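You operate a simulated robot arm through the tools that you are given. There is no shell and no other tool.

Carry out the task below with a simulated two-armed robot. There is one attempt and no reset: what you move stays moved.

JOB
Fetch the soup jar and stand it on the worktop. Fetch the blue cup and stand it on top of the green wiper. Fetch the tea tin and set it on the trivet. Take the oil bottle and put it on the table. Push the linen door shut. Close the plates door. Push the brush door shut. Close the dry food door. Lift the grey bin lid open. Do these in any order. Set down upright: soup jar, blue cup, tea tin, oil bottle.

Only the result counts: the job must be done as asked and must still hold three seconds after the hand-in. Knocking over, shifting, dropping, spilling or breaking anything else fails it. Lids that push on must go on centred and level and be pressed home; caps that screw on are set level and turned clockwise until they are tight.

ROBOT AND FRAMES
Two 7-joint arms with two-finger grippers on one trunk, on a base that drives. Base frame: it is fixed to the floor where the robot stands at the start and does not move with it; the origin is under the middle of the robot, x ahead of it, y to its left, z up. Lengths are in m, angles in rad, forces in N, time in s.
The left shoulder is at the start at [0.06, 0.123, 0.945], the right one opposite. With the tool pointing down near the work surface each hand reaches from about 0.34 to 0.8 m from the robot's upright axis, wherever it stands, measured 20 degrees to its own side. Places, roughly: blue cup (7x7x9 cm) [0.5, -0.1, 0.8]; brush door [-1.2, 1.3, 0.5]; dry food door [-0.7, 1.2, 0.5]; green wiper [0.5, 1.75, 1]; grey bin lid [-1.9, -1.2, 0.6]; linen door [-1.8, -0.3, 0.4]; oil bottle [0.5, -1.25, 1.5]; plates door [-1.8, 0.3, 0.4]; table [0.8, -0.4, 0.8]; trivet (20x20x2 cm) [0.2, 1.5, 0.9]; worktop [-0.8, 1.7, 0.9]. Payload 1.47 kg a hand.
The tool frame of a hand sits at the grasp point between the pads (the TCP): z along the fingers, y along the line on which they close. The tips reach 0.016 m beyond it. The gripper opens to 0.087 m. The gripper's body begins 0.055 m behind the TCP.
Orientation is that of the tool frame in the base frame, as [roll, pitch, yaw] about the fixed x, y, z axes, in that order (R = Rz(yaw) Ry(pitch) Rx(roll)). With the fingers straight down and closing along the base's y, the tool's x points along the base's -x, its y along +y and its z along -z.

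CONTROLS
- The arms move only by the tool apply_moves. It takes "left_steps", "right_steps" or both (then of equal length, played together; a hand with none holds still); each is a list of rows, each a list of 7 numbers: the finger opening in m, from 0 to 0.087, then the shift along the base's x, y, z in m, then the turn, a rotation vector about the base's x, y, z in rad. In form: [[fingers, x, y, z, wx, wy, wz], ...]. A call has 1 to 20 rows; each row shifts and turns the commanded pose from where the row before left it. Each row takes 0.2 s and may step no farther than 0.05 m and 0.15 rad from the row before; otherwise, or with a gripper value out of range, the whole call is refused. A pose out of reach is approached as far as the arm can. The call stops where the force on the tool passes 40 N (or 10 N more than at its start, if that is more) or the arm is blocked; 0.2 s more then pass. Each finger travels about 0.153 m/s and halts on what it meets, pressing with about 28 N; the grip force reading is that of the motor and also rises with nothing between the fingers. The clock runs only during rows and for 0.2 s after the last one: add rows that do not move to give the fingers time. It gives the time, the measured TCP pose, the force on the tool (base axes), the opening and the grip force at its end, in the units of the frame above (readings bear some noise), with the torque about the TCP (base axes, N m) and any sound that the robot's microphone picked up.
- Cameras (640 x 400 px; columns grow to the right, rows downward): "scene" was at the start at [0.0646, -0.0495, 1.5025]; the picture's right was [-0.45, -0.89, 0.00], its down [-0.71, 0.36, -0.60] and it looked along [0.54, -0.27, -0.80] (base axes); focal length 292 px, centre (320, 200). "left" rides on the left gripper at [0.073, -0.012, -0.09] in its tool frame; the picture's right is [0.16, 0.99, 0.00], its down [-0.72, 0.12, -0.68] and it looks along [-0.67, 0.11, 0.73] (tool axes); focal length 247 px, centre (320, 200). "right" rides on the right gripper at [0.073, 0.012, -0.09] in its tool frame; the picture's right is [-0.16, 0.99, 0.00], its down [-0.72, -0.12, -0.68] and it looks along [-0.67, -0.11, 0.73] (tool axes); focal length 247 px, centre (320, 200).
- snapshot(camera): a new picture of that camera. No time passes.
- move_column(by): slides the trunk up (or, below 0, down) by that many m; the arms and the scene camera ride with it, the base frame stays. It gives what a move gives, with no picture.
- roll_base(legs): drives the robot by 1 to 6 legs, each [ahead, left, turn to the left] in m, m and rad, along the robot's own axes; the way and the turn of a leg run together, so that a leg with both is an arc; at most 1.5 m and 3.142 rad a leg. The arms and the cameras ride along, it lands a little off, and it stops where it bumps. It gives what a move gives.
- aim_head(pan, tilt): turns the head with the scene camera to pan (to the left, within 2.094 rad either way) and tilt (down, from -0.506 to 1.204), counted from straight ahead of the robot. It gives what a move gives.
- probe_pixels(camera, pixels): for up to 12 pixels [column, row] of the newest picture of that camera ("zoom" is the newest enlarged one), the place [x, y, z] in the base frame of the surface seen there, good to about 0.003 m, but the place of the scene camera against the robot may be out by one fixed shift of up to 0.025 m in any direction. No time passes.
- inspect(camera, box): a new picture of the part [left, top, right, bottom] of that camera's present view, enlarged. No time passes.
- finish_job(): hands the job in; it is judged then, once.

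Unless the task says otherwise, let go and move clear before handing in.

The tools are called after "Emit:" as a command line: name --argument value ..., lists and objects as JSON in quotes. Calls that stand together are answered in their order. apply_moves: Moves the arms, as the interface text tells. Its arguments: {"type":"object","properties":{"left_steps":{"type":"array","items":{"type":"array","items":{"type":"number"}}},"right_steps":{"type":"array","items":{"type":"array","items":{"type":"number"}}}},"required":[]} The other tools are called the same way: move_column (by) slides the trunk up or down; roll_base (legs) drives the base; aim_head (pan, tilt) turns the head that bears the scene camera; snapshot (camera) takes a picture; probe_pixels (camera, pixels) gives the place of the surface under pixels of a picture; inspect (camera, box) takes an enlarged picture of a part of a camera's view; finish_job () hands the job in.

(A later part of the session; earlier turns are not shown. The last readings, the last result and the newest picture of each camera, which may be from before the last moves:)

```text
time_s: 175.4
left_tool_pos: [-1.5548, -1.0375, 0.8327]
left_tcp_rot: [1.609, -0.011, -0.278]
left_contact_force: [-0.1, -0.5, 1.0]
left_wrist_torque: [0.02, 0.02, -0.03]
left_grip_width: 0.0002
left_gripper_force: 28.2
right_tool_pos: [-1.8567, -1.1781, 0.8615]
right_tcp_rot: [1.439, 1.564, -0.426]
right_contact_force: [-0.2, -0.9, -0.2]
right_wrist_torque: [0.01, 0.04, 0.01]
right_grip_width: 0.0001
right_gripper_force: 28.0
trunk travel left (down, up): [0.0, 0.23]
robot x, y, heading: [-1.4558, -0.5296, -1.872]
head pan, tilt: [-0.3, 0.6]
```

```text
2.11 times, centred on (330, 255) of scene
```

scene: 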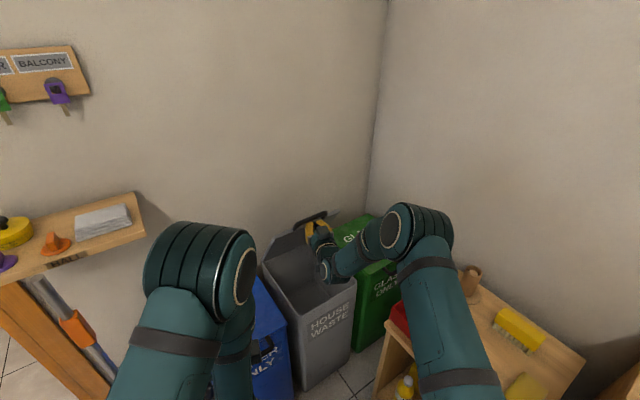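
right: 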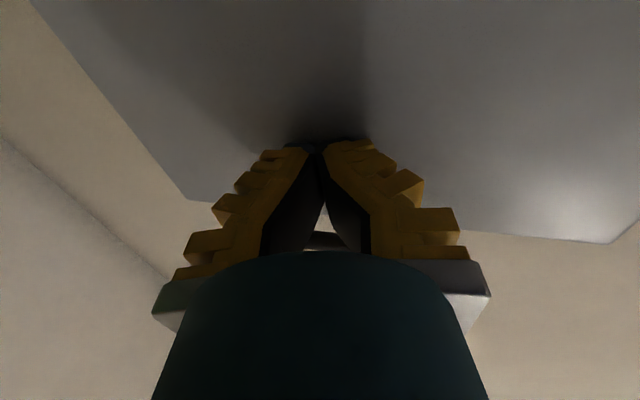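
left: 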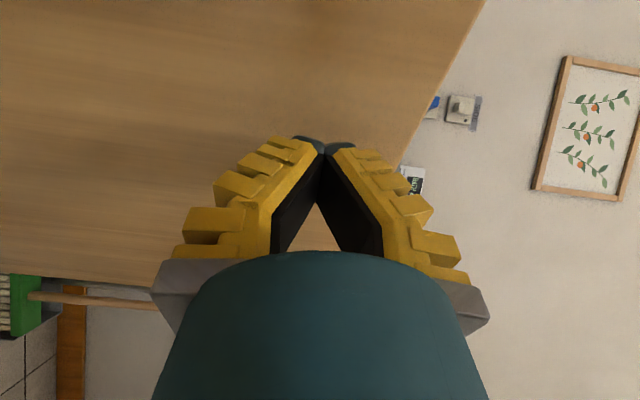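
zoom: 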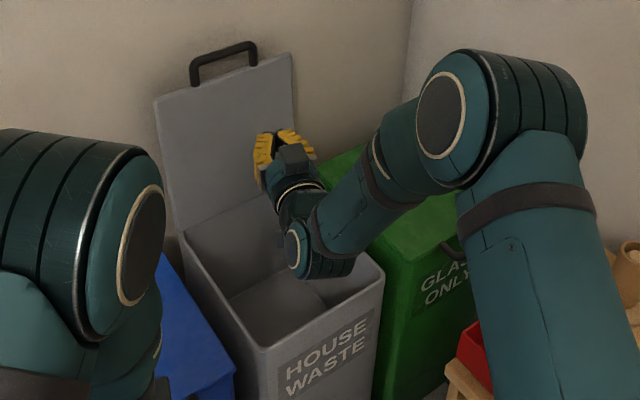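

The lid stays open on its own. Retract the right hand upward and back off from the bins, then restore both hands to pointing down.

Emit:
apply_moves --right_steps '[[0.0, 0.005, 0.02, 0.04, 0, 0, 0], [0.0, 0.005, 0.02, 0.04, 0, 0, 0], [0.0, 0.005, 0.02, 0.04, 0, 0, 0], [0.0, 0.005, 0.02, 0.04, 0, 0, 0]]'

Emit:
roll_base --legs '[[-0.45, 0, 0]]'

Emit:
snapshot --camera "scene"

```text
time_s: 176.4
left_tool_pos: [-1.5547, -1.0361, 0.8334]
left_tcp_rot: [1.606, -0.011, -0.277]
left_contact_force: [0.7, 0.1, 0.1]
left_wrist_torque: [0.01, 0.0, 0.01]
left_grip_width: 0.0
left_gripper_force: 28.1
right_tool_pos: [-1.8396, -1.0991, 1.0204]
right_tcp_rot: [1.662, 1.565, -0.205]
right_contact_force: [0.3, -0.1, -0.4]
right_wrist_torque: [0.04, -0.05, 0.01]
right_grip_width: 0.0002
right_gripper_force: 28.0
trunk travel left (down, up): [0.0, 0.23]
robot x, y, heading: [-1.4547, -0.529, -1.871]
head pan, tilt: [-0.3, 0.6]
```

```text
time_s: 179.2
left_tool_pos: [-1.4153, -0.593, 0.8325]
left_tcp_rot: [1.606, -0.01, -0.267]
left_contact_force: [-0.3, -0.3, -0.2]
left_wrist_torque: [-0.01, 0.01, -0.01]
left_grip_width: 0.0002
left_gripper_force: 28.1
right_tool_pos: [-1.6999, -0.6596, 1.0195]
right_tcp_rot: [1.523, 1.564, -0.329]
right_contact_force: [0.8, 0.1, -0.2]
right_wrist_torque: [0.01, -0.01, 0.02]
right_grip_width: 0.0
right_gripper_force: 28.2
trunk travel left (down, up): [0.0, 0.23]
robot x, y, heading: [-1.3227, -0.0819, -1.857]
head pan, tilt: [-0.3, 0.6]
```

```text
taken
```

scene: 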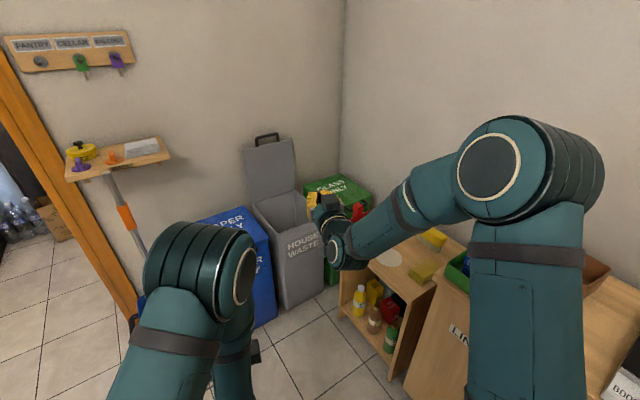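

The lid is open and nothing else disturbed. Raise the trunk, then rotate the left hand back to pointing down and tilt the right hand to 45° for the bottle grasp.

Emit:
move_column --by 0.23

Emit:
apply_moves --left_steps '[[0.0, 0.003, 0.0105, 0.002, 0.137, -0.0403, 0], [0.0, 0.003, 0.0105, 0.002, 0.137, -0.0403, 0], [0.0, 0.003, 0.0105, 0.002, 0.137, -0.0403, 0], [0.0, 0.003, 0.0105, 0.002, 0.137, -0.0403, 0], [0.0, 0.003, 0.0105, 0.002, 0.137, -0.0403, 0], [0.0, 0.003, 0.0105, 0.002, 0.137, -0.0403, 0], [0.0, 0.003, 0.0105, 0.002, 0.137, -0.0403, 0], [0.0, 0.003, 0.0105, 0.002, 0.137, -0.0403, 0], [0.0, 0.003, 0.0105, 0.002, 0.137, -0.0403, 0], [0.0, 0.003, 0.0105, 0.002, 0.137, -0.0403, 0], [0.0, 0.003, 0.0105, 0.002, 0.137, -0.0403, 0]]' --right_steps '[[0.0, 0.002, 0.008, 0, 0.1256, -0.0369, 0], [0.0, 0.002, 0.008, 0, 0.1256, -0.0369, 0], [0.0, 0.002, 0.008, 0, 0.1256, -0.0369, 0], [0.0, 0.002, 0.008, 0, 0.1256, -0.0369, 0], [0.0, 0.002, 0.008, 0, 0.1256, -0.0369, 0], [0.0, 0.002, 0.008, 0, 0.1256, -0.0369, 0], [0.0, 0.002, 0.008, 0, 0, 0, 0], [0.0, 0.002, 0.008, 0, 0, 0, 0], [0.0, 0.002, 0.008, 0, 0, 0, 0], [0.0, 0.002, 0.008, 0, 0, 0, 0], [0.0, 0, 0, 0, 0, 0, 0]]'

Emit:
snapshot --camera "scene"

```text
time_s: 181.6
left_tool_pos: [-1.4166, -0.5936, 1.0629]
left_tcp_rot: [1.607, -0.012, -0.266]
left_contact_force: [-0.1, 0.2, -0.2]
left_wrist_torque: [0.01, -0.02, 0.02]
left_grip_width: 0.0
left_gripper_force: 28.6
right_tool_pos: [-1.6995, -0.66, 1.2499]
right_tcp_rot: [1.624, 1.564, -0.231]
right_contact_force: [0.1, 0.1, -0.2]
right_wrist_torque: [0.02, -0.01, 0.03]
right_grip_width: 0.0
right_gripper_force: 27.7
trunk travel left (down, up): [-0.23, 0.0]
robot x, y, heading: [-1.3203, -0.0833, -1.857]
head pan, tilt: [-0.3, 0.6]
```

```text
time_s: 184.0
left_tool_pos: [-1.3826, -0.4778, 1.0849]
left_tcp_rot: [-3.102, -0.018, -0.295]
left_contact_force: [0.2, 0.1, -0.6]
left_wrist_torque: [0.02, -0.01, -0.03]
left_grip_width: 0.0
left_gripper_force: 28.1
right_tool_pos: [-1.6789, -0.5813, 1.2504]
right_tcp_rot: [3.135, 0.785, 1.275]
right_contact_force: [-0.4, -0.4, 0.5]
right_wrist_torque: [0.01, 0.02, -0.02]
right_grip_width: 0.0001
right_gripper_force: 28.1
trunk travel left (down, up): [-0.23, 0.0]
robot x, y, heading: [-1.3175, -0.0825, -1.855]
head pan, tilt: [-0.3, 0.6]
```

```text
taken
```

scene: 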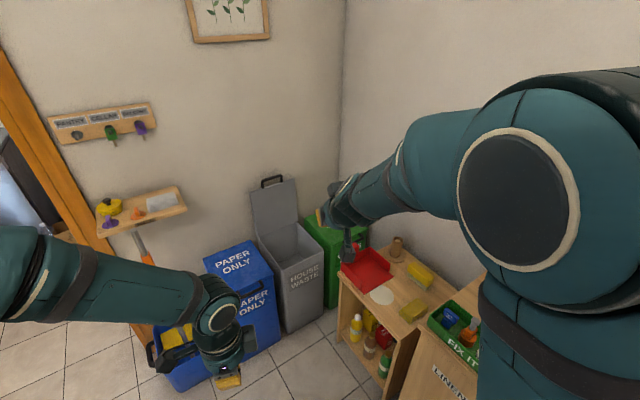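

Now drive away: back off, turn to heading 0, and go toward the shelf area at the room's right side.

Emit:
roll_base --legs '[[-0.25, 0, 0], [0, 0, 1.855], [0.9, -0.6, 0]]'

Emit:
aim_head --pan -0.8 --tilt 0.35

Emit:
snapshot --camera "scene"

```text
time_s: 195.6
left_tool_pos: [0.0676, -0.3518, 1.0846]
left_tcp_rot: [-3.104, -0.019, 1.572]
left_contact_force: [0.1, -0.7, 0.1]
left_wrist_torque: [-0.05, -0.01, -0.01]
left_grip_width: 0.0001
left_gripper_force: 28.3
right_tool_pos: [0.2528, -0.607, 1.2506]
right_tcp_rot: [3.132, 0.785, -3.137]
right_contact_force: [-1.3, 0.2, 0.3]
right_wrist_torque: [0.01, -0.02, 0.02]
right_grip_width: 0.0002
right_gripper_force: 28.1
trunk travel left (down, up): [-0.23, 0.0]
robot x, y, heading: [-0.3311, -0.4083, 0.012]
head pan, tilt: [-0.3, 0.6]
```

```text
time_s: 196.5
left_tool_pos: [0.067, -0.3517, 1.0857]
left_tcp_rot: [-3.104, -0.019, 1.574]
left_contact_force: [0.2, 0.3, 0.0]
left_wrist_torque: [-0.01, 0.04, 0.02]
left_grip_width: 0.0
left_gripper_force: 27.9
right_tool_pos: [0.2523, -0.606, 1.2511]
right_tcp_rot: [3.132, 0.785, -3.137]
right_contact_force: [0.4, 0.3, 0.1]
right_wrist_torque: [0.0, -0.01, 0.03]
right_grip_width: 0.0
right_gripper_force: 28.0
trunk travel left (down, up): [-0.23, 0.0]
robot x, y, heading: [-0.3256, -0.4118, 0.01]
head pan, tilt: [-0.799, 0.351]
```

```text
taken
```

scene: 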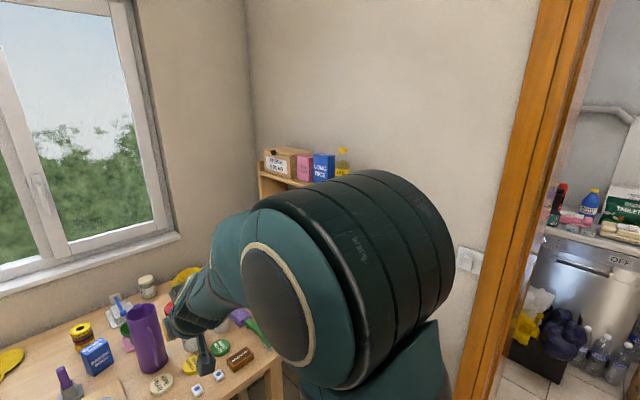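

I'll turn right ~0.5 rad and approach partway, after raising the right hand to z≈1.43.

Emit:
apply_moves --right_steps '[[0.087, -0.01, 0, 0.045, 0, 0, 0], [0.087, -0.01, 0, 0.045, 0, 0, 0], [0.087, -0.01, 0, 0.045, 0, 0, 0], [0.087, -0.01, 0, 0.045, 0, 0, 0]]'

Emit:
roll_base --legs '[[0, 0, -0.51], [0.2, -0.177, 0]]'

Emit:
aim_head --pan -0.1 --tilt 0.2

Emit:
snapshot --camera "scene"

Emit:
snapshot --camera "right"

```text
time_s: 197.5
left_tool_pos: [0.0674, -0.3516, 1.0859]
left_tcp_rot: [-3.105, -0.019, 1.575]
left_contact_force: [0.4, 0.3, 0.4]
left_wrist_torque: [0.01, -0.02, 0.03]
left_grip_width: 0.0
left_gripper_force: 27.8
right_tool_pos: [0.2131, -0.6048, 1.4316]
right_tcp_rot: [3.133, 0.786, -3.134]
right_contact_force: [-0.5, 0.7, 0.0]
right_wrist_torque: [0.01, -0.04, -0.01]
right_grip_width: 0.087
right_gripper_force: 0.0
trunk travel left (down, up): [-0.23, 0.0]
robot x, y, heading: [-0.3287, -0.4114, 0.008]
head pan, tilt: [-0.799, 0.351]
```

```text
time_s: 201.2
left_tool_pos: [0.1371, -0.8032, 1.0844]
left_tcp_rot: [-3.106, -0.02, 1.068]
left_contact_force: [-0.1, -1.2, 0.2]
left_wrist_torque: [-0.01, -0.01, 0.0]
left_grip_width: 0.0
left_gripper_force: 28.8
right_tool_pos: [0.1435, -1.0954, 1.4318]
right_tcp_rot: [3.131, 0.784, 2.642]
right_contact_force: [0.0, -0.5, -0.1]
right_wrist_torque: [0.01, 0.0, 0.04]
right_grip_width: 0.0866
right_gripper_force: 0.1
trunk travel left (down, up): [-0.23, 0.0]
robot x, y, heading: [-0.2369, -0.6632, -0.495]
head pan, tilt: [-0.799, 0.351]
```

```text
time_s: 202.2
left_tool_pos: [0.1363, -0.8039, 1.0854]
left_tcp_rot: [-3.106, -0.019, 1.068]
left_contact_force: [0.4, -1.0, 0.6]
left_wrist_torque: [0.0, -0.01, 0.03]
left_grip_width: 0.0
left_gripper_force: 28.0
right_tool_pos: [0.1427, -1.0963, 1.4324]
right_tcp_rot: [3.136, 0.785, 2.643]
right_contact_force: [-1.2, 0.0, -0.3]
right_wrist_torque: [0.01, -0.01, -0.02]
right_grip_width: 0.087
right_gripper_force: 0.0
trunk travel left (down, up): [-0.23, 0.0]
robot x, y, heading: [-0.2356, -0.6614, -0.491]
head pan, tilt: [-0.099, 0.201]
```

```text
taken
```

scene: 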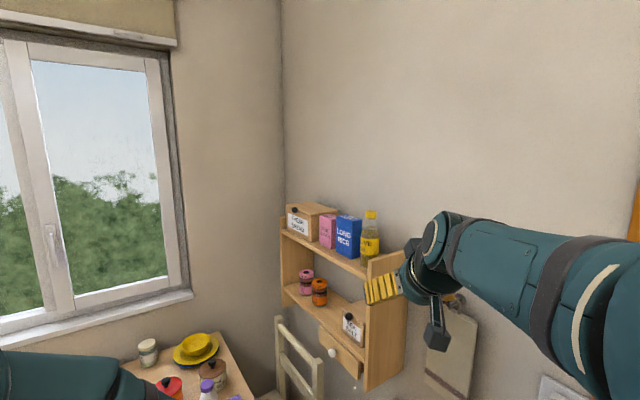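

```text
taken
```

right: 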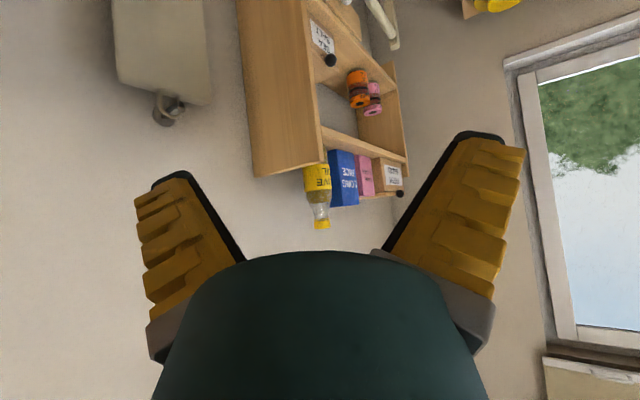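

Both cameras see the bottle: scene (370,235), right (318,190). Probe and zoom.

Emit:
probe_pixels --camera "right" --pixels '[[318, 180], [308, 180], [329, 180], [320, 208], [322, 224], [318, 168], [345, 175], [285, 165], [310, 120], [332, 200]]'

Emit:
inspect --camera "right" --box '[240, 100, 420, 240]'

Emit:
inspect --camera "scene" --box '[270, 190, 430, 330]'

Emit:
probe_pixels --camera "scene" --pixels '[[370, 242], [370, 255], [370, 226], [371, 213], [348, 238], [385, 258], [366, 265], [435, 340], [300, 350]]'

```text
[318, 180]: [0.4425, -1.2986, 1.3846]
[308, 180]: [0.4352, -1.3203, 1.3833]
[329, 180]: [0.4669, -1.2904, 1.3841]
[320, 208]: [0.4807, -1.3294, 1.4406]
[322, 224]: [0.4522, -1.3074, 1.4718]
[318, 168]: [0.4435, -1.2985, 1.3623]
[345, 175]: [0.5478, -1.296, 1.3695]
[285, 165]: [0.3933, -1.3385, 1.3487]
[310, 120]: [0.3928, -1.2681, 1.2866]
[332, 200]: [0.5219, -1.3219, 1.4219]
```

```text
2.86 times, centred on (330, 170) of right
```

zoom: 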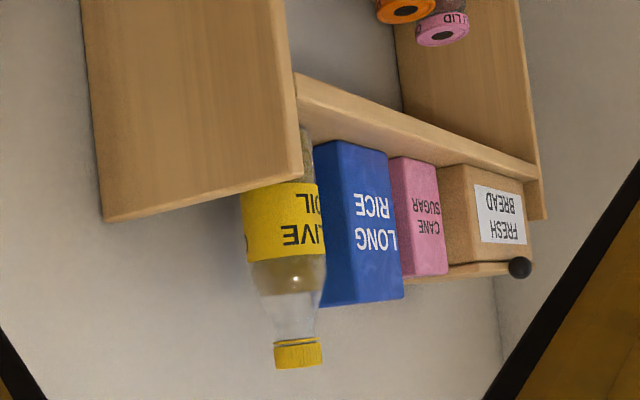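

```text
2.86 times, centred on (350, 260) of scene
```

zoom: 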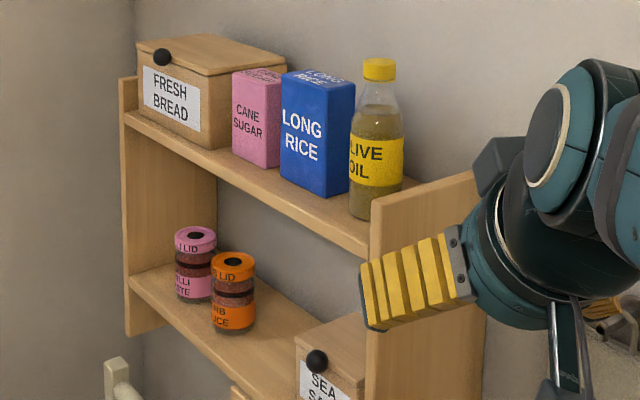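

```text
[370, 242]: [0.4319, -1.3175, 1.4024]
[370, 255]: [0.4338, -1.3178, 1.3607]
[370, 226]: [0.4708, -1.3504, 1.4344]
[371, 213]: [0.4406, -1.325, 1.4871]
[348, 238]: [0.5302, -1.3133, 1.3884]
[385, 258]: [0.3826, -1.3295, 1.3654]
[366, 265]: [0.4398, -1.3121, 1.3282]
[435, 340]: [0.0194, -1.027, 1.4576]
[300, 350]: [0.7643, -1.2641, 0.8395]
```

Bottle axis ≈(0.466,−1.315), body dia ≈0.058, base z≈1.32; the shelf side panel tops at z≈1.35. I'll yaw the right hand to point along +x (so no finger goes near the rice box), retract a bit, then move the base closer.

Emit:
apply_moves --right_steps '[[0.087, -0.025, 0, 0.008, 0, 0, 0.1225], [0.087, -0.025, 0, 0.008, 0, 0, 0.1225], [0.087, -0.025, 0, 0.008, 0, 0, 0.1225], [0.087, -0.025, 0, 0.008, 0, 0, 0.1225]]'

Emit:
roll_base --legs '[[0.33, -0.05, 0]]'

Emit:
snapshot --camera "scene"

Emit:
snapshot --camera "right"

```text
time_s: 203.2
left_tool_pos: [0.1377, -0.803, 1.0852]
left_tcp_rot: [-3.105, -0.018, 1.069]
left_contact_force: [0.1, 0.4, 0.3]
left_wrist_torque: [-0.01, 0.02, 0.02]
left_grip_width: 0.0
left_gripper_force: 27.3
right_tool_pos: [0.045, -1.0955, 1.4665]
right_tcp_rot: [3.134, 0.786, 3.136]
right_contact_force: [0.7, 0.6, 0.3]
right_wrist_torque: [0.0, 0.03, -0.02]
right_grip_width: 0.0872
right_gripper_force: 0.1
trunk travel left (down, up): [-0.23, 0.0]
robot x, y, heading: [-0.2372, -0.6626, -0.494]
head pan, tilt: [-0.099, 0.201]
```

```text
time_s: 205.4
left_tool_pos: [0.4005, -1.01, 1.0851]
left_tcp_rot: [-3.105, -0.018, 1.052]
left_contact_force: [-0.9, -1.3, 0.8]
left_wrist_torque: [-0.02, 0.02, -0.01]
left_grip_width: 0.0
left_gripper_force: 28.1
right_tool_pos: [0.3045, -1.302, 1.4654]
right_tcp_rot: [3.135, 0.787, 3.117]
right_contact_force: [0.9, -0.1, -1.3]
right_wrist_torque: [-0.01, -0.03, 0.0]
right_grip_width: 0.087
right_gripper_force: 0.1
trunk travel left (down, up): [-0.23, 0.0]
robot x, y, heading: [0.0268, -0.8655, -0.512]
head pan, tilt: [-0.099, 0.201]
```

```text
taken
```

scene: 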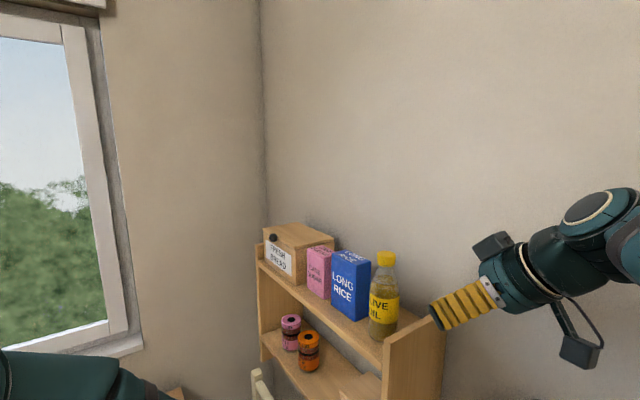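

```text
taken
```

right: 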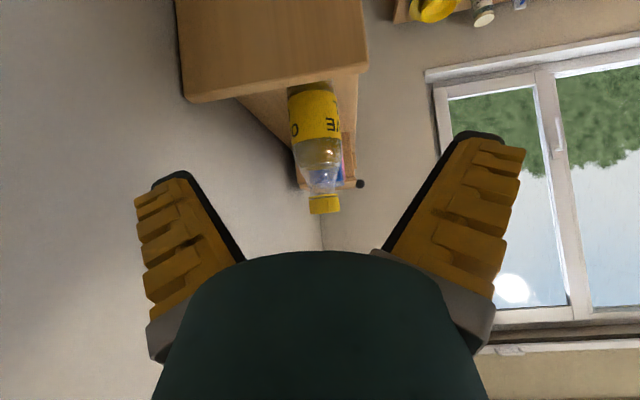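

The bottle is nearly centred between the fingers in the right camera. Probe again for refined axis.

Emit:
probe_pixels --camera "right" --pixels '[[316, 115], [291, 118], [339, 112], [293, 135], [343, 130], [324, 203], [311, 206], [339, 205], [270, 90], [350, 80], [320, 150]]'

Emit:
inspect --camera "right" --box '[220, 60, 420, 240]'

```text
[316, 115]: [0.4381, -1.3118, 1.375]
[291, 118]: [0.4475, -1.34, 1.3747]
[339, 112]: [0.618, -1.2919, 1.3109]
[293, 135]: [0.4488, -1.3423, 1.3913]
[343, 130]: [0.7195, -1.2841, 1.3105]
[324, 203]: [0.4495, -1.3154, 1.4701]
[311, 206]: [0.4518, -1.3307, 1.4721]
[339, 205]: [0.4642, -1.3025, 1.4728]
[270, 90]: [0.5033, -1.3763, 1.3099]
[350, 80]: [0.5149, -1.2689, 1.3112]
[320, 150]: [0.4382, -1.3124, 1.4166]
```

```text
2.22 times, centred on (320, 150) of right
```

zoom: 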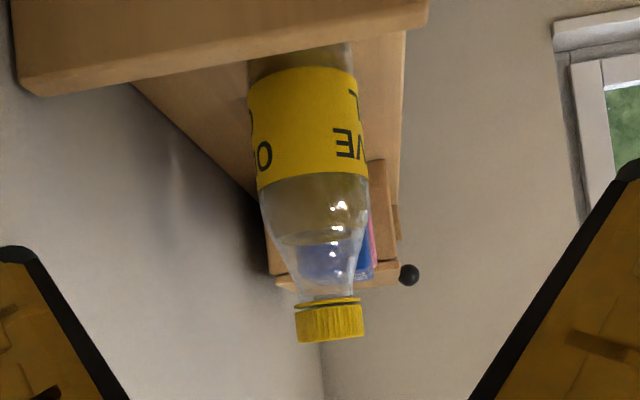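

Bottle axis (0.4665,−1.3155), shelf top 1.311. Align and slide the open fingers around it at z≈1.40.

Emit:
apply_moves --right_steps '[[0.087, 0.01, -0.0135, -0.033, 0, 0, 0.025], [0.087, 0.02, 0, -0.033, 0, 0, 0], [0.087, 0.033, 0, 0, 0, 0, 0], [0.087, 0.033, 0, 0, 0, 0, 0], [0.087, 0.033, 0, 0, 0, 0, 0], [0.087, 0.033, 0, 0, 0, 0, 0], [0.087, 0, 0, 0, 0, 0, 0]]'

Emit:
snapshot --camera "right"

Emit:
inspect --camera "scene" --box '[300, 200, 500, 380]'

```text
time_s: 207.0
left_tool_pos: [0.3988, -1.0099, 1.0855]
left_tcp_rot: [-3.109, -0.02, 1.054]
left_contact_force: [-0.2, 0.2, 0.1]
left_wrist_torque: [0.0, 0.0, 0.05]
left_grip_width: 0.0
left_gripper_force: 28.1
right_tool_pos: [0.4652, -1.3154, 1.3987]
right_tcp_rot: [3.136, 0.788, 3.141]
right_contact_force: [-3.0, -0.3, 9.9]
right_wrist_torque: [0.01, -0.14, 0.01]
right_grip_width: 0.0868
right_gripper_force: 0.0
trunk travel left (down, up): [-0.23, 0.0]
robot x, y, heading: [0.0252, -0.8682, -0.503]
head pan, tilt: [-0.099, 0.201]
```

```text
taken
```

right: 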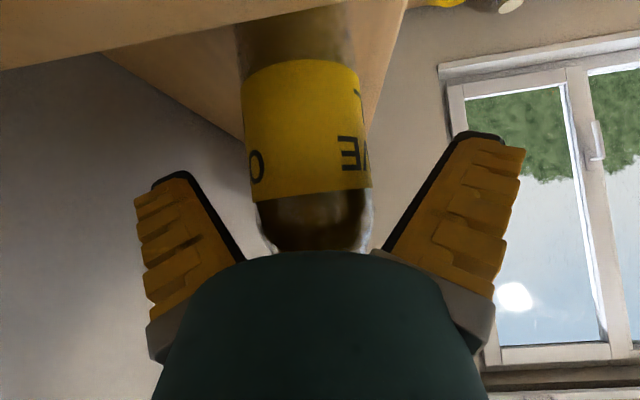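

```text
2.22 times, centred on (400, 290) of scene
```

zoom: 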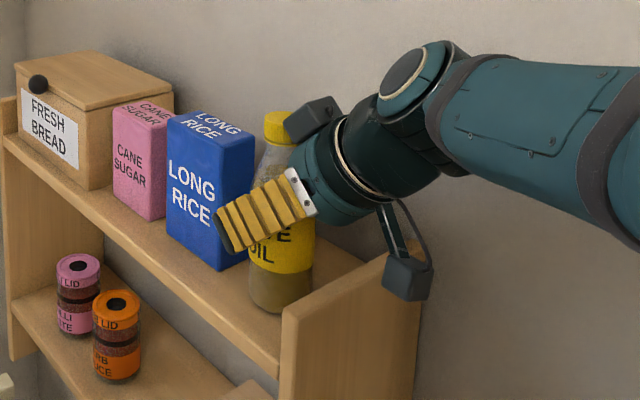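

Fingers straddle the bottle but I read a 10 N upward force. Re-read without moving before closing.

Emit:
apply_moves --right_steps '[[0.087, 0, 0, 0, 0, 0, 0], [0.087, 0, 0, 0, 0, 0, 0]]'

Emit:
inspect --camera "scene" --box '[340, 240, 460, 340]'

```text
time_s: 207.6
left_tool_pos: [0.3998, -1.0115, 1.0853]
left_tcp_rot: [-3.107, -0.019, 1.053]
left_contact_force: [-0.5, 0.1, 0.1]
left_wrist_torque: [0.0, 0.0, 0.01]
left_grip_width: 0.0001
left_gripper_force: 28.2
right_tool_pos: [0.4645, -1.3133, 1.3989]
right_tcp_rot: [3.136, 0.788, -3.141]
right_contact_force: [-1.5, -0.4, 10.3]
right_wrist_torque: [-0.03, -0.13, 0.0]
right_grip_width: 0.087
right_gripper_force: 0.1
trunk travel left (down, up): [-0.23, 0.0]
robot x, y, heading: [0.027, -0.8635, -0.511]
head pan, tilt: [-0.099, 0.201]
```

```text
4.00 times, centred on (400, 290) of scene
```

zoom: 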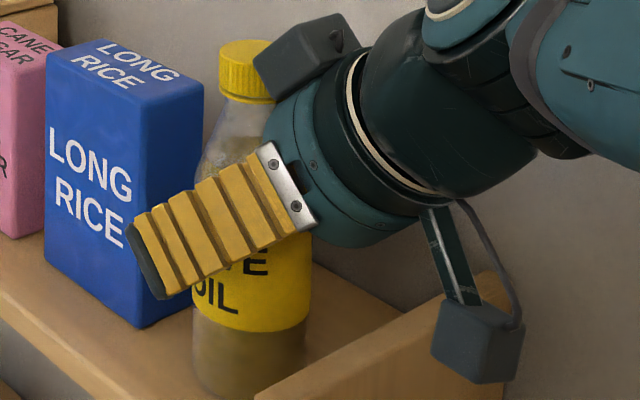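

The small housing on top of the flange is pressing on the bottle cap. I'll back off, flatten the tilt by 0.25 rad, raise 1 cm, and re-approach.

Emit:
apply_moves --right_steps '[[0.087, -0.02, 0, 0.004, 0, 0, 0], [0.087, 0, 0, 0.004, 0, -0.125, 0], [0.087, 0, 0, 0.004, 0, -0.125, 0], [0.087, 0.008, 0, 0, 0, 0, 0], [0.087, 0.006, 0, 0, 0, 0, 0], [0.087, 0, 0, 0, 0, 0, 0]]'

Emit:
inspect --camera "scene" --box '[340, 240, 460, 340]'

```text
time_s: 209.0
left_tool_pos: [0.3998, -1.0105, 1.0836]
left_tcp_rot: [-3.104, -0.019, 1.054]
left_contact_force: [0.7, -0.5, -0.3]
left_wrist_torque: [0.01, -0.01, 0.0]
left_grip_width: 0.0002
left_gripper_force: 28.3
right_tool_pos: [0.4579, -1.3153, 1.4124]
right_tcp_rot: [3.134, 1.036, -3.14]
right_contact_force: [0.2, -0.2, -0.3]
right_wrist_torque: [0.02, 0.0, -0.02]
right_grip_width: 0.0869
right_gripper_force: 0.1
trunk travel left (down, up): [-0.23, 0.0]
robot x, y, heading: [0.0313, -0.8645, -0.504]
head pan, tilt: [-0.099, 0.201]
```

```text
4.00 times, centred on (400, 290) of scene
```

zoom: 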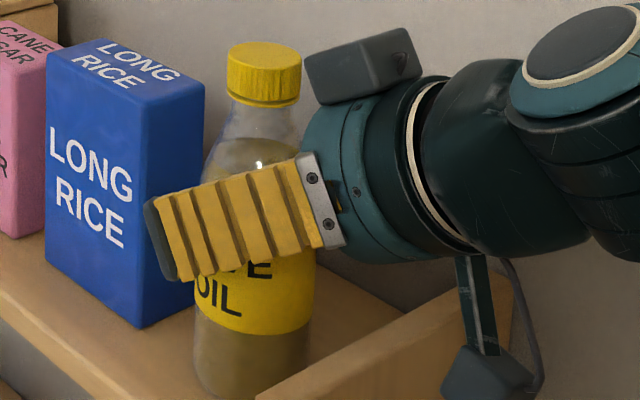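

Contact cleared. Lower 1 cm to be on the straight part of the body, then close.

Emit:
apply_moves --right_steps '[[0.087, 0, 0, -0.006, 0, 0, 0], [0.087, 0, 0, -0.005, 0, 0, 0], [0.075, 0, 0, 0, 0, 0, 0], [0.065, 0, 0, 0, 0, 0, 0], [0.057, 0, 0, 0, 0, 0, 0], [0.05, 0, 0, 0, 0, 0, 0], [0.03, 0, 0, 0, 0, 0, 0], [0.03, 0, 0, 0, 0, 0, 0]]'

Emit:
inspect --camera "scene" --box '[340, 240, 460, 340]'

Emit:
snapshot --camera "right"

```text
time_s: 210.8
left_tool_pos: [0.4002, -1.0115, 1.0854]
left_tcp_rot: [-3.106, -0.021, 1.052]
left_contact_force: [0.0, -0.1, 0.7]
left_wrist_torque: [-0.02, -0.04, -0.01]
left_grip_width: 0.0
left_gripper_force: 28.8
right_tool_pos: [0.4572, -1.3166, 1.3996]
right_tcp_rot: [3.133, 1.036, -3.14]
right_contact_force: [-1.8, -1.5, 3.9]
right_wrist_torque: [0.01, 0.16, 0.02]
right_grip_width: 0.0505
right_gripper_force: 28.1
trunk travel left (down, up): [-0.23, 0.0]
robot x, y, heading: [0.0281, -0.8634, -0.505]
head pan, tilt: [-0.099, 0.201]
```

```text
4.00 times, centred on (400, 290) of scene
```

zoom: 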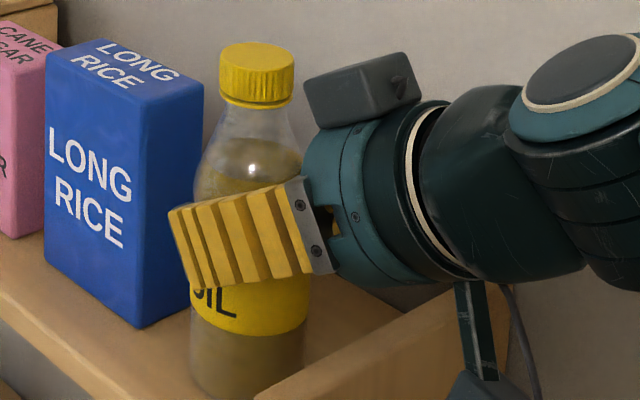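

```text
taken
```

right: 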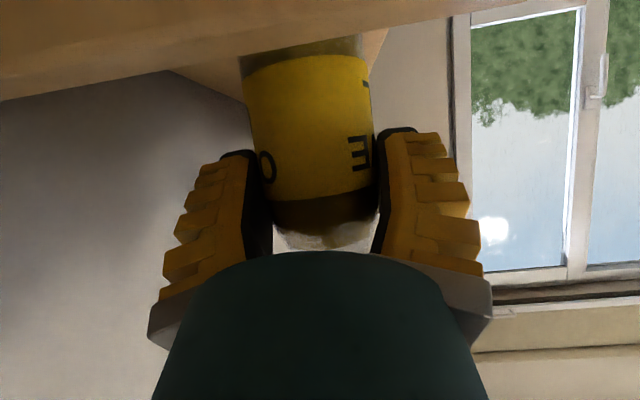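

Gripped at 0.0505. Lift slowly and check.

Emit:
apply_moves --right_steps '[[0.03, 0, 0, 0.005, 0, 0, 0], [0.03, 0, 0, 0.01, 0, 0, 0], [0.03, 0, 0, 0.015, 0, 0, 0], [0.03, 0, 0, 0.02, 0, 0, 0], [0.03, 0, 0, 0, 0, 0, 0]]'

Emit:
inspect --camera "scene" --box '[320, 210, 460, 340]'

```text
time_s: 212.0
left_tool_pos: [0.4001, -1.0116, 1.0848]
left_tcp_rot: [-3.106, -0.019, 1.054]
left_contact_force: [-0.3, 0.4, 0.9]
left_wrist_torque: [0.04, -0.01, 0.06]
left_grip_width: 0.0
left_gripper_force: 27.8
right_tool_pos: [0.4584, -1.3176, 1.4495]
right_tcp_rot: [3.132, 1.035, -3.141]
right_contact_force: [0.1, -0.2, -1.3]
right_wrist_torque: [-0.02, 0.01, 0.03]
right_grip_width: 0.0494
right_gripper_force: 28.2
trunk travel left (down, up): [-0.23, 0.0]
robot x, y, heading: [0.0293, -0.8669, -0.503]
head pan, tilt: [-0.099, 0.201]
```

```text
3.08 times, centred on (390, 275) of scene
```

zoom: 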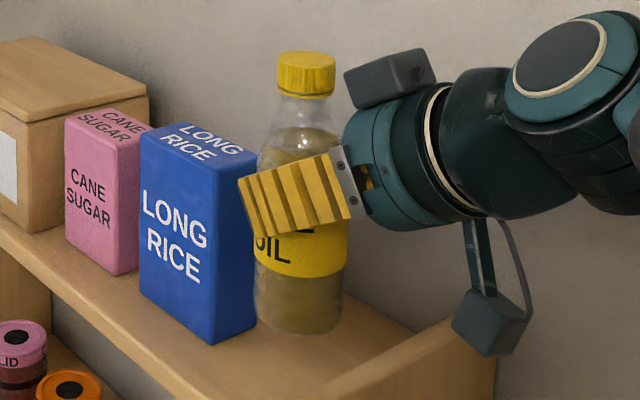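

The bottle is up. Lift another 4 cm and pull back over the side panel.

Emit:
apply_moves --right_steps '[[0.03, 0, 0, 0.02, 0, 0, 0], [0.03, 0, 0, 0.02, 0, 0, 0], [0.03, -0.02, 0, 0, 0, 0, 0], [0.03, -0.03, 0, 0, 0, 0, 0], [0.03, -0.035, 0, 0, 0, 0, 0], [0.03, -0.035, 0, 0, 0, 0, 0], [0.03, -0.03, 0, 0, 0, 0, 0]]'

Emit:
snapshot --camera "scene"

Emit:
snapshot --camera "right"

```text
time_s: 213.6
left_tool_pos: [0.3998, -1.0112, 1.0861]
left_tcp_rot: [-3.106, -0.022, 1.054]
left_contact_force: [-0.2, 0.3, -0.6]
left_wrist_torque: [0.03, -0.04, 0.0]
left_grip_width: 0.0
left_gripper_force: 28.3
right_tool_pos: [0.3116, -1.3155, 1.4928]
right_tcp_rot: [3.136, 1.034, -3.14]
right_contact_force: [-0.6, -0.6, -3.0]
right_wrist_torque: [0.01, -0.02, 0.01]
right_grip_width: 0.0496
right_gripper_force: 28.0
trunk travel left (down, up): [-0.23, 0.0]
robot x, y, heading: [0.0329, -0.8654, -0.51]
head pan, tilt: [-0.099, 0.201]
```

```text
taken
```

scene: 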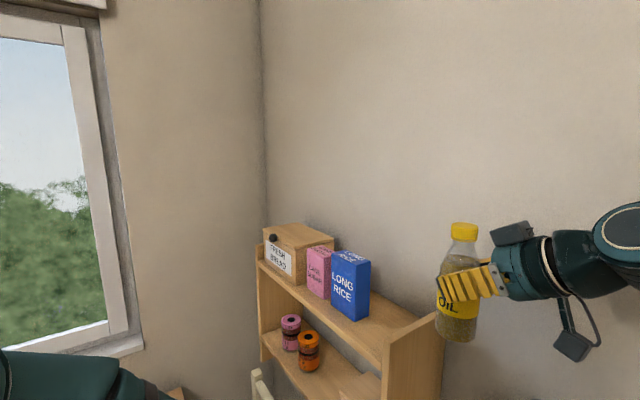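

```text
taken
```

right: 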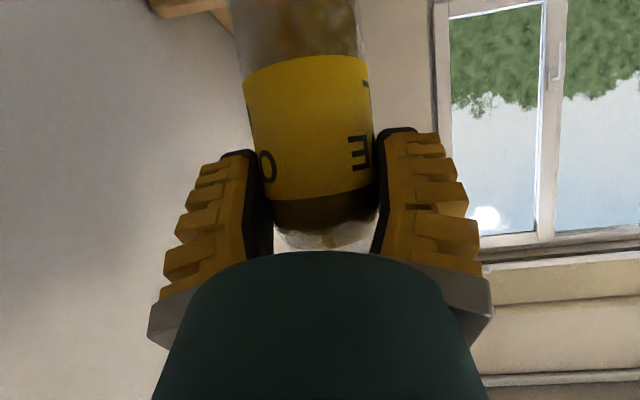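

The bottle is out over open floor, held firmly. Back off, turn to face the table, and straighten the hand to point along the robot's heading.

Emit:
roll_base --legs '[[-0.4, 0, 0], [0, 0, 0.507], [0, 0.45, 0]]'

Emit:
apply_moves --right_steps '[[0.03, 0, -0.01, -0.03, 0, 0, -0.127], [0.03, 0, -0.01, -0.03, 0, 0, -0.127], [0.03, 0, -0.01, -0.03, 0, 0, -0.127], [0.03, 0, -0.01, -0.03, 0, 0, -0.127]]' --left_steps '[[0.087, 0, 0, 0.01, -0.037, 0, 0], [0.087, 0, 0, 0.01, 0, 0, 0], [0.087, 0, 0, 0.01, 0, 0, 0], [0.087, 0, 0, 0.01, 0, 0, 0]]'

Emit:
aim_head --pan 0.0 --tilt 0.7

Emit:
snapshot --camera "scene"

```text
time_s: 221.5
left_tool_pos: [0.0928, -0.1904, 1.0847]
left_tcp_rot: [-3.105, -0.018, 1.538]
left_contact_force: [-0.3, -0.1, -0.2]
left_wrist_torque: [-0.01, 0.02, -0.01]
left_grip_width: 0.0
left_gripper_force: 27.8
right_tool_pos: [0.1589, -0.4995, 1.4928]
right_tcp_rot: [3.133, 1.033, -2.655]
right_contact_force: [0.0, 0.1, -2.2]
right_wrist_torque: [0.02, 0.02, 0.0]
right_grip_width: 0.049
right_gripper_force: 28.1
trunk travel left (down, up): [-0.23, 0.0]
robot x, y, heading: [-0.2986, -0.2359, -0.017]
head pan, tilt: [-0.099, 0.201]
```

```text
time_s: 222.5
left_tool_pos: [0.0938, -0.1894, 1.1239]
left_tcp_rot: [-3.104, 0.018, 1.54]
left_contact_force: [0.6, -0.4, 0.8]
left_wrist_torque: [-0.01, -0.02, -0.01]
left_grip_width: 0.087
left_gripper_force: 0.0
right_tool_pos: [0.1615, -0.5383, 1.3717]
right_tcp_rot: [3.136, 1.036, 3.121]
right_contact_force: [-0.4, -0.4, -2.2]
right_wrist_torque: [0.01, 0.0, -0.03]
right_grip_width: 0.049
right_gripper_force: 27.6
trunk travel left (down, up): [-0.23, 0.0]
robot x, y, heading: [-0.3042, -0.2344, -0.021]
head pan, tilt: [-0.099, 0.201]
```

```text
time_s: 223.4
left_tool_pos: [0.0935, -0.1899, 1.1236]
left_tcp_rot: [-3.106, 0.018, 1.539]
left_contact_force: [0.8, 0.0, 0.2]
left_wrist_torque: [0.0, -0.01, 0.03]
left_grip_width: 0.0871
left_gripper_force: 0.0
right_tool_pos: [0.1609, -0.5384, 1.3708]
right_tcp_rot: [3.134, 1.035, 3.121]
right_contact_force: [0.1, 0.8, -2.1]
right_wrist_torque: [-0.01, 0.01, -0.01]
right_grip_width: 0.0491
right_gripper_force: 27.8
trunk travel left (down, up): [-0.23, 0.0]
robot x, y, heading: [-0.3026, -0.2337, -0.026]
head pan, tilt: [0.0, 0.7]
```

```text
taken
```

scene: 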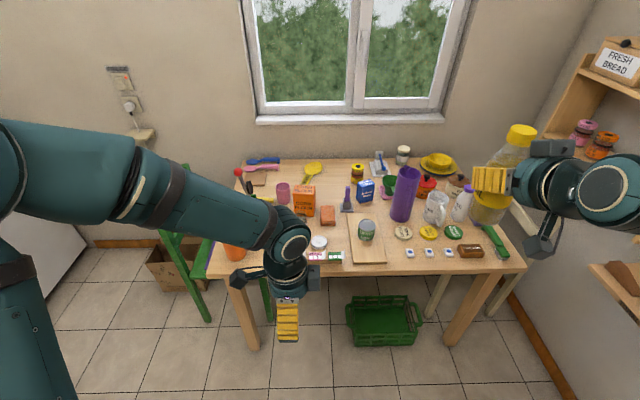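

Correct the left hand's small tilt, lower the trunk to neutral, and drive up to the table.

Emit:
apply_moves --left_steps '[[0.087, 0, 0, 0.03, 0.018, -0.037, 0], [0.087, 0, 0, 0.03, 0, 0, 0.03]]'

Emit:
move_column --by -0.13

Emit:
roll_base --legs '[[0.33, 0.03, 0.025]]'

Emit:
snapshot --camera "left"

Emit:
snapshot --camera "scene"

```text
time_s: 224.0
left_tool_pos: [0.0946, -0.19, 1.1846]
left_tcp_rot: [3.141, -0.002, 1.568]
left_contact_force: [-0.5, 0.1, 0.7]
left_wrist_torque: [-0.01, 0.03, -0.01]
left_grip_width: 0.0868
left_gripper_force: 0.0
right_tool_pos: [0.1607, -0.5392, 1.3717]
right_tcp_rot: [3.133, 1.034, 3.121]
right_contact_force: [0.5, -0.1, -2.3]
right_wrist_torque: [-0.01, 0.0, 0.01]
right_grip_width: 0.0491
right_gripper_force: 27.8
trunk travel left (down, up): [-0.23, 0.0]
robot x, y, heading: [-0.301, -0.2339, -0.02]
head pan, tilt: [0.0, 0.7]
```

```text
time_s: 225.6
left_tool_pos: [0.0946, -0.1892, 1.0552]
left_tcp_rot: [-3.141, -0.002, 1.568]
left_contact_force: [-0.8, -0.3, 0.2]
left_wrist_torque: [0.02, -0.01, -0.03]
left_grip_width: 0.087
left_gripper_force: 0.0
right_tool_pos: [0.161, -0.5383, 1.2422]
right_tcp_rot: [3.135, 1.034, 3.122]
right_contact_force: [0.1, 0.6, -2.1]
right_wrist_torque: [0.0, 0.01, -0.01]
right_grip_width: 0.0486
right_gripper_force: 27.8
trunk travel left (down, up): [-0.1, 0.13]
robot x, y, heading: [-0.3012, -0.2373, -0.028]
head pan, tilt: [0.0, 0.7]
```

```text
time_s: 227.8
left_tool_pos: [0.4293, -0.1542, 1.0547]
left_tcp_rot: [-3.141, -0.003, 1.592]
left_contact_force: [0.6, 0.2, -0.3]
left_wrist_torque: [0.01, 0.02, -0.01]
left_grip_width: 0.0869
left_gripper_force: 0.1
right_tool_pos: [0.5041, -0.5012, 1.2402]
right_tcp_rot: [3.134, 1.033, -3.139]
right_contact_force: [0.6, -0.6, -3.1]
right_wrist_torque: [-0.02, 0.02, -0.03]
right_grip_width: 0.0488
right_gripper_force: 28.6
trunk travel left (down, up): [-0.1, 0.13]
robot x, y, heading: [0.0317, -0.2095, -0.001]
head pan, tilt: [0.0, 0.7]
```

```text
taken
```

left: 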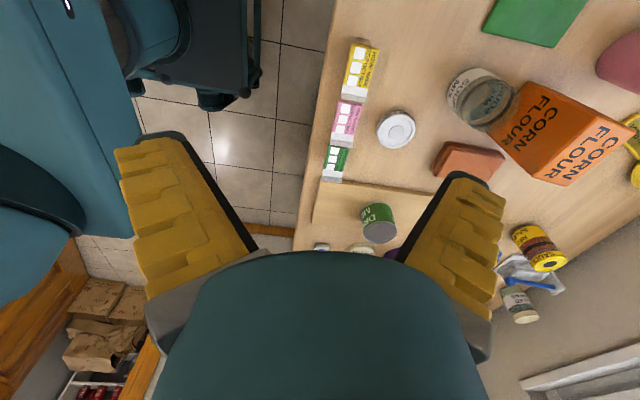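

```text
taken
```

scene: 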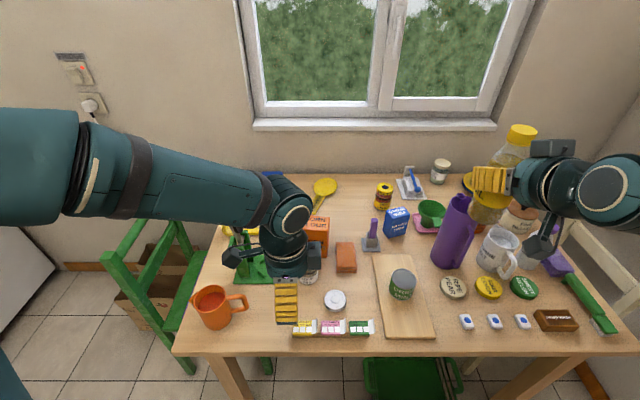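

Left camera sees the soup jar at (480,95) next to the corn flour box. Probe jar rim, box, and brick.

Emit:
inspect --camera "left" --box '[400, 20, 640, 200]'

Emit:
probe_pixels --camera "left" --pixels '[[457, 110], [516, 95], [487, 128], [480, 80], [450, 92], [515, 130], [520, 85], [445, 160], [470, 147], [600, 118], [490, 35], [465, 72]]'

```text
2.22 times, centred on (520, 110) of left
```

zoom: 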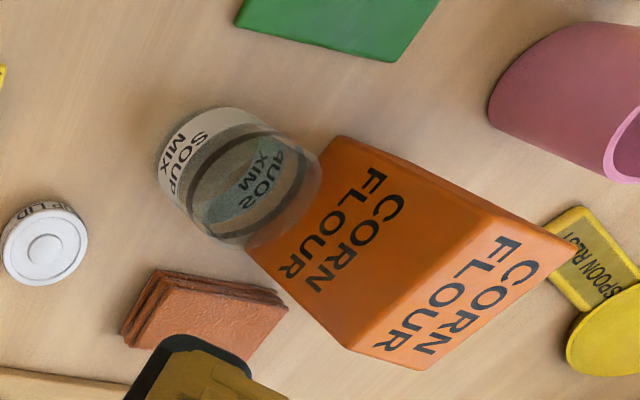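

```text
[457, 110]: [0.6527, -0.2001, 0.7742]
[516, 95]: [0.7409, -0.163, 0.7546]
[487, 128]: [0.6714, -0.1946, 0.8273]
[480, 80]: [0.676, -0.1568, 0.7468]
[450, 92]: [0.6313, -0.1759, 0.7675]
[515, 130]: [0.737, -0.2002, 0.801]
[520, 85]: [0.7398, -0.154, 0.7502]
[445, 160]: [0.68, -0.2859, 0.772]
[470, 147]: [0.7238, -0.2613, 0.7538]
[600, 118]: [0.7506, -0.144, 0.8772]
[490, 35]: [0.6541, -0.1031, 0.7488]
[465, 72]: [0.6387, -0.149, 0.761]
```

Jar centre ≈(0.667,−0.172), rim z≈0.815; the corn-flour box face is at x≈0.738. I'll turn the left hand so it closes along y and tilt it 0.5 rad (fingers forward-down) so its top stays clear of the box.

Emit:
apply_moves --left_steps '[[0.087, 0.011, 0, 0, 0, 0, 0.1428], [0.087, 0.011, 0, 0, 0, 0, 0.1428], [0.087, 0.011, 0, 0, 0, 0, 0.1428], [0.087, 0.011, 0, 0, 0, 0, 0.1428], [0.087, 0.011, 0, 0, 0, 0, 0.1428], [0.087, 0.011, 0, 0, 0, 0, 0.1428], [0.087, 0.011, 0, 0, 0, 0, 0.1428], [0.087, 0.011, 0, 0, 0, 0, 0.1428], [0.087, 0.011, 0, 0, 0, 0, 0.1428], [0.087, 0.011, 0, 0, 0, 0, 0.1428], [0.087, 0.011, 0, 0, 0, 0, 0.1208], [0.087, 0, 0, -0.01, 0, -0.125, 0], [0.087, 0, 0, -0.01, 0, -0.125, 0], [0.087, 0, 0, -0.01, 0, -0.125, 0], [0.087, 0, 0, -0.01, 0, -0.125, 0]]'

Emit:
snapshot --camera "left"

Emit:
snapshot --camera "scene"

```text
time_s: 231.0
left_tool_pos: [0.5508, -0.1559, 1.0154]
left_tcp_rot: [-3.141, 0.499, 3.136]
left_contact_force: [0.1, -0.3, -0.9]
left_wrist_torque: [-0.03, 0.0, -0.03]
left_grip_width: 0.0873
left_gripper_force: 0.1
right_tool_pos: [0.5033, -0.5034, 1.2417]
right_tcp_rot: [3.136, 1.036, 3.141]
right_contact_force: [-0.3, -0.1, -2.6]
right_wrist_torque: [0.03, 0.01, 0.02]
right_grip_width: 0.0486
right_gripper_force: 27.9
trunk travel left (down, up): [-0.1, 0.13]
robot x, y, heading: [0.0294, -0.2068, 0.003]
head pan, tilt: [0.0, 0.7]
```

```text
taken
```

left: 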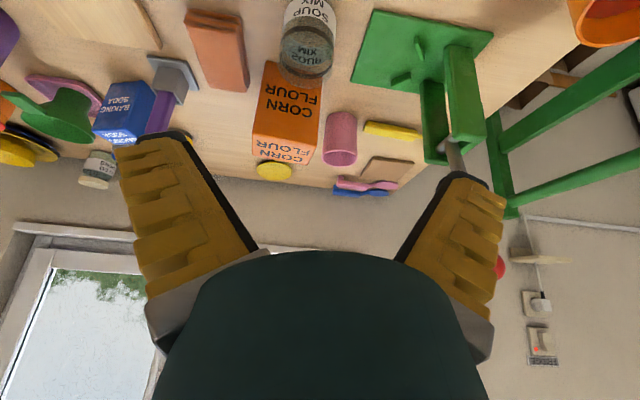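

```text
taken
```

scene: 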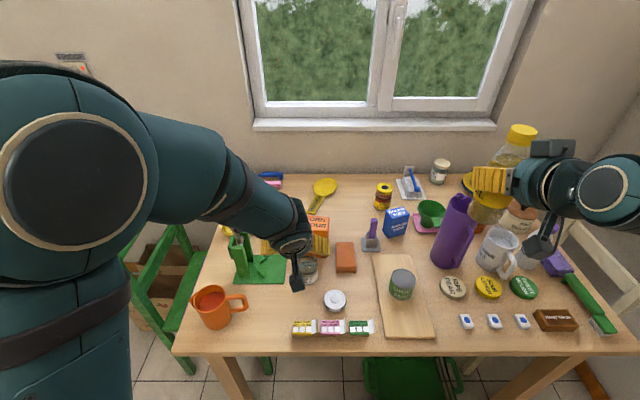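

Jar at (308,45) in the left camera. Probe its rim and the box's near face.

Emit:
inspect --camera "left" --box '[220, 0, 400, 120]'

Emit:
probe_pixels --camera "left" --pixels '[[284, 22], [334, 22], [308, 20], [281, 55], [333, 55], [306, 38], [306, 75], [285, 100], [262, 70], [245, 85], [307, 8]]'

```text
3.33 times, centred on (310, 60) of left
```

zoom: 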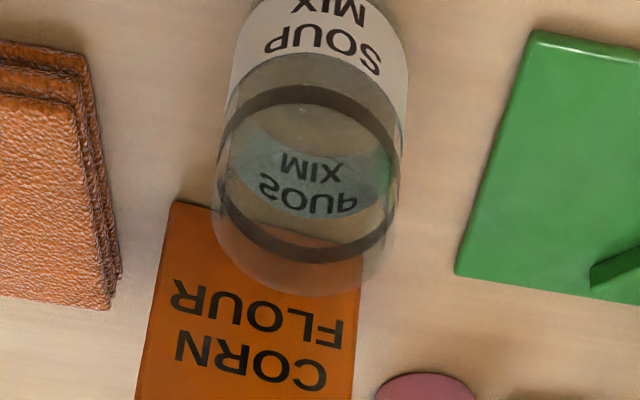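

```text
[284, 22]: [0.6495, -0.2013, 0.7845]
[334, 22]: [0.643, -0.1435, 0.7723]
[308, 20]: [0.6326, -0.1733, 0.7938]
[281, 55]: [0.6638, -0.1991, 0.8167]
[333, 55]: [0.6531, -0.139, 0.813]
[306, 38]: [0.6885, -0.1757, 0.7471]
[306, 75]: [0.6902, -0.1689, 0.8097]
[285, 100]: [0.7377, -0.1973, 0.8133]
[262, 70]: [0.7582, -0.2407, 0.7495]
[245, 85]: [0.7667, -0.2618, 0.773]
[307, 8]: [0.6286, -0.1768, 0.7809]
```

Jar centre (0.662,−0.171), rim z≈0.818, box face 4 cm beyond. Slide the open fingers along the pointing direction to z≈0.797.

Emit:
apply_moves --left_steps '[[0.087, 0.008, -0.0075, -0.022, 0, 0, 0], [0.087, 0.008, -0.0075, -0.022, 0, 0, 0], [0.087, 0.0192, 0, -0.0351, 0, 0, 0], [0.087, 0.0192, 0, -0.0351, 0, 0, 0], [0.087, 0.0192, 0, -0.0351, 0, 0, 0], [0.087, 0.0192, 0, -0.0351, 0, 0, 0], [0.087, 0.0182, 0, -0.0331, 0, 0, 0]]'

Emit:
snapshot --camera "left"

Emit:
inspect --camera "scene" --box '[240, 190, 400, 320]'

```text
time_s: 232.6
left_tool_pos: [0.6629, -0.1709, 0.7964]
left_tcp_rot: [3.14, 0.5, 3.14]
left_contact_force: [0.0, -0.2, 3.2]
left_wrist_torque: [0.01, 0.03, -0.02]
left_grip_width: 0.0881
left_gripper_force: 0.0
right_tool_pos: [0.5026, -0.5023, 1.2415]
right_tcp_rot: [3.134, 1.036, -3.141]
right_contact_force: [-0.5, 0.4, -2.9]
right_wrist_torque: [-0.02, 0.01, 0.02]
right_grip_width: 0.0486
right_gripper_force: 27.5
trunk travel left (down, up): [-0.1, 0.13]
robot x, y, heading: [0.0305, -0.2098, 0.001]
head pan, tilt: [0.0, 0.7]
```

```text
taken
```

left: 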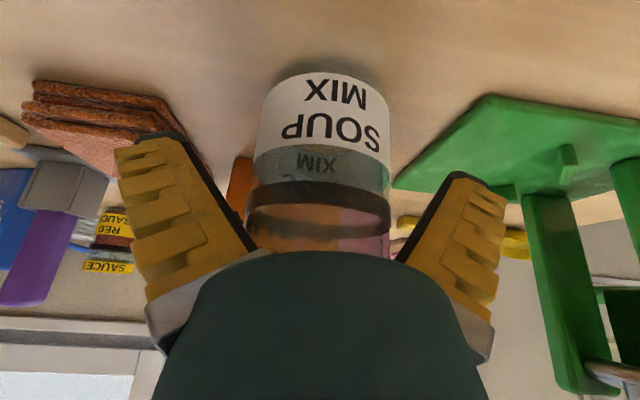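

```text
3.08 times, centred on (320, 255) of scene
```

zoom: 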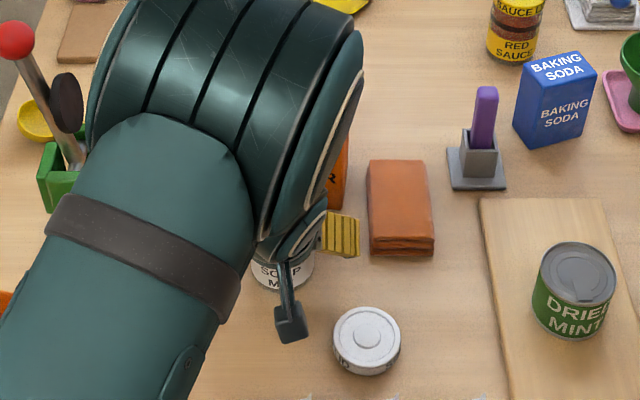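

Slight rim contact (opening pushed to 0.0881). Back off 1 cm along the finger direction, then close.

Emit:
apply_moves --left_steps '[[0.087, -0.003, 0, 0.009, 0, 0, 0], [0.087, 0, 0, 0, 0, 0, 0], [0.078, 0, 0, 0, 0, 0, 0], [0.072, 0, 0, 0, 0, 0, 0], [0.066, 0, 0, 0, 0, 0, 0], [0.06, 0, 0, 0, 0, 0, 0], [0.04, 0, 0, 0, 0, 0, 0], [0.04, 0, 0, 0, 0, 0, 0]]'

Emit:
snapshot --camera "left"

```text
time_s: 234.4
left_tool_pos: [0.658, -0.1704, 0.8045]
left_tcp_rot: [3.141, 0.498, -3.141]
left_contact_force: [0.2, -0.2, -0.3]
left_wrist_torque: [0.0, -0.03, 0.01]
left_grip_width: 0.0649
left_gripper_force: 28.0
right_tool_pos: [0.5029, -0.5021, 1.2409]
right_tcp_rot: [3.134, 1.035, -3.14]
right_contact_force: [-0.1, 0.4, -3.2]
right_wrist_torque: [-0.02, -0.01, 0.01]
right_grip_width: 0.0487
right_gripper_force: 27.5
trunk travel left (down, up): [-0.1, 0.13]
robot x, y, heading: [0.0328, -0.207, 0.005]
head pan, tilt: [0.0, 0.7]
```

```text
taken
```

left: 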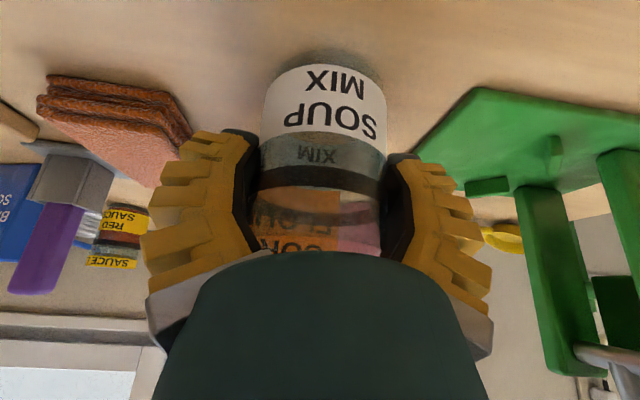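

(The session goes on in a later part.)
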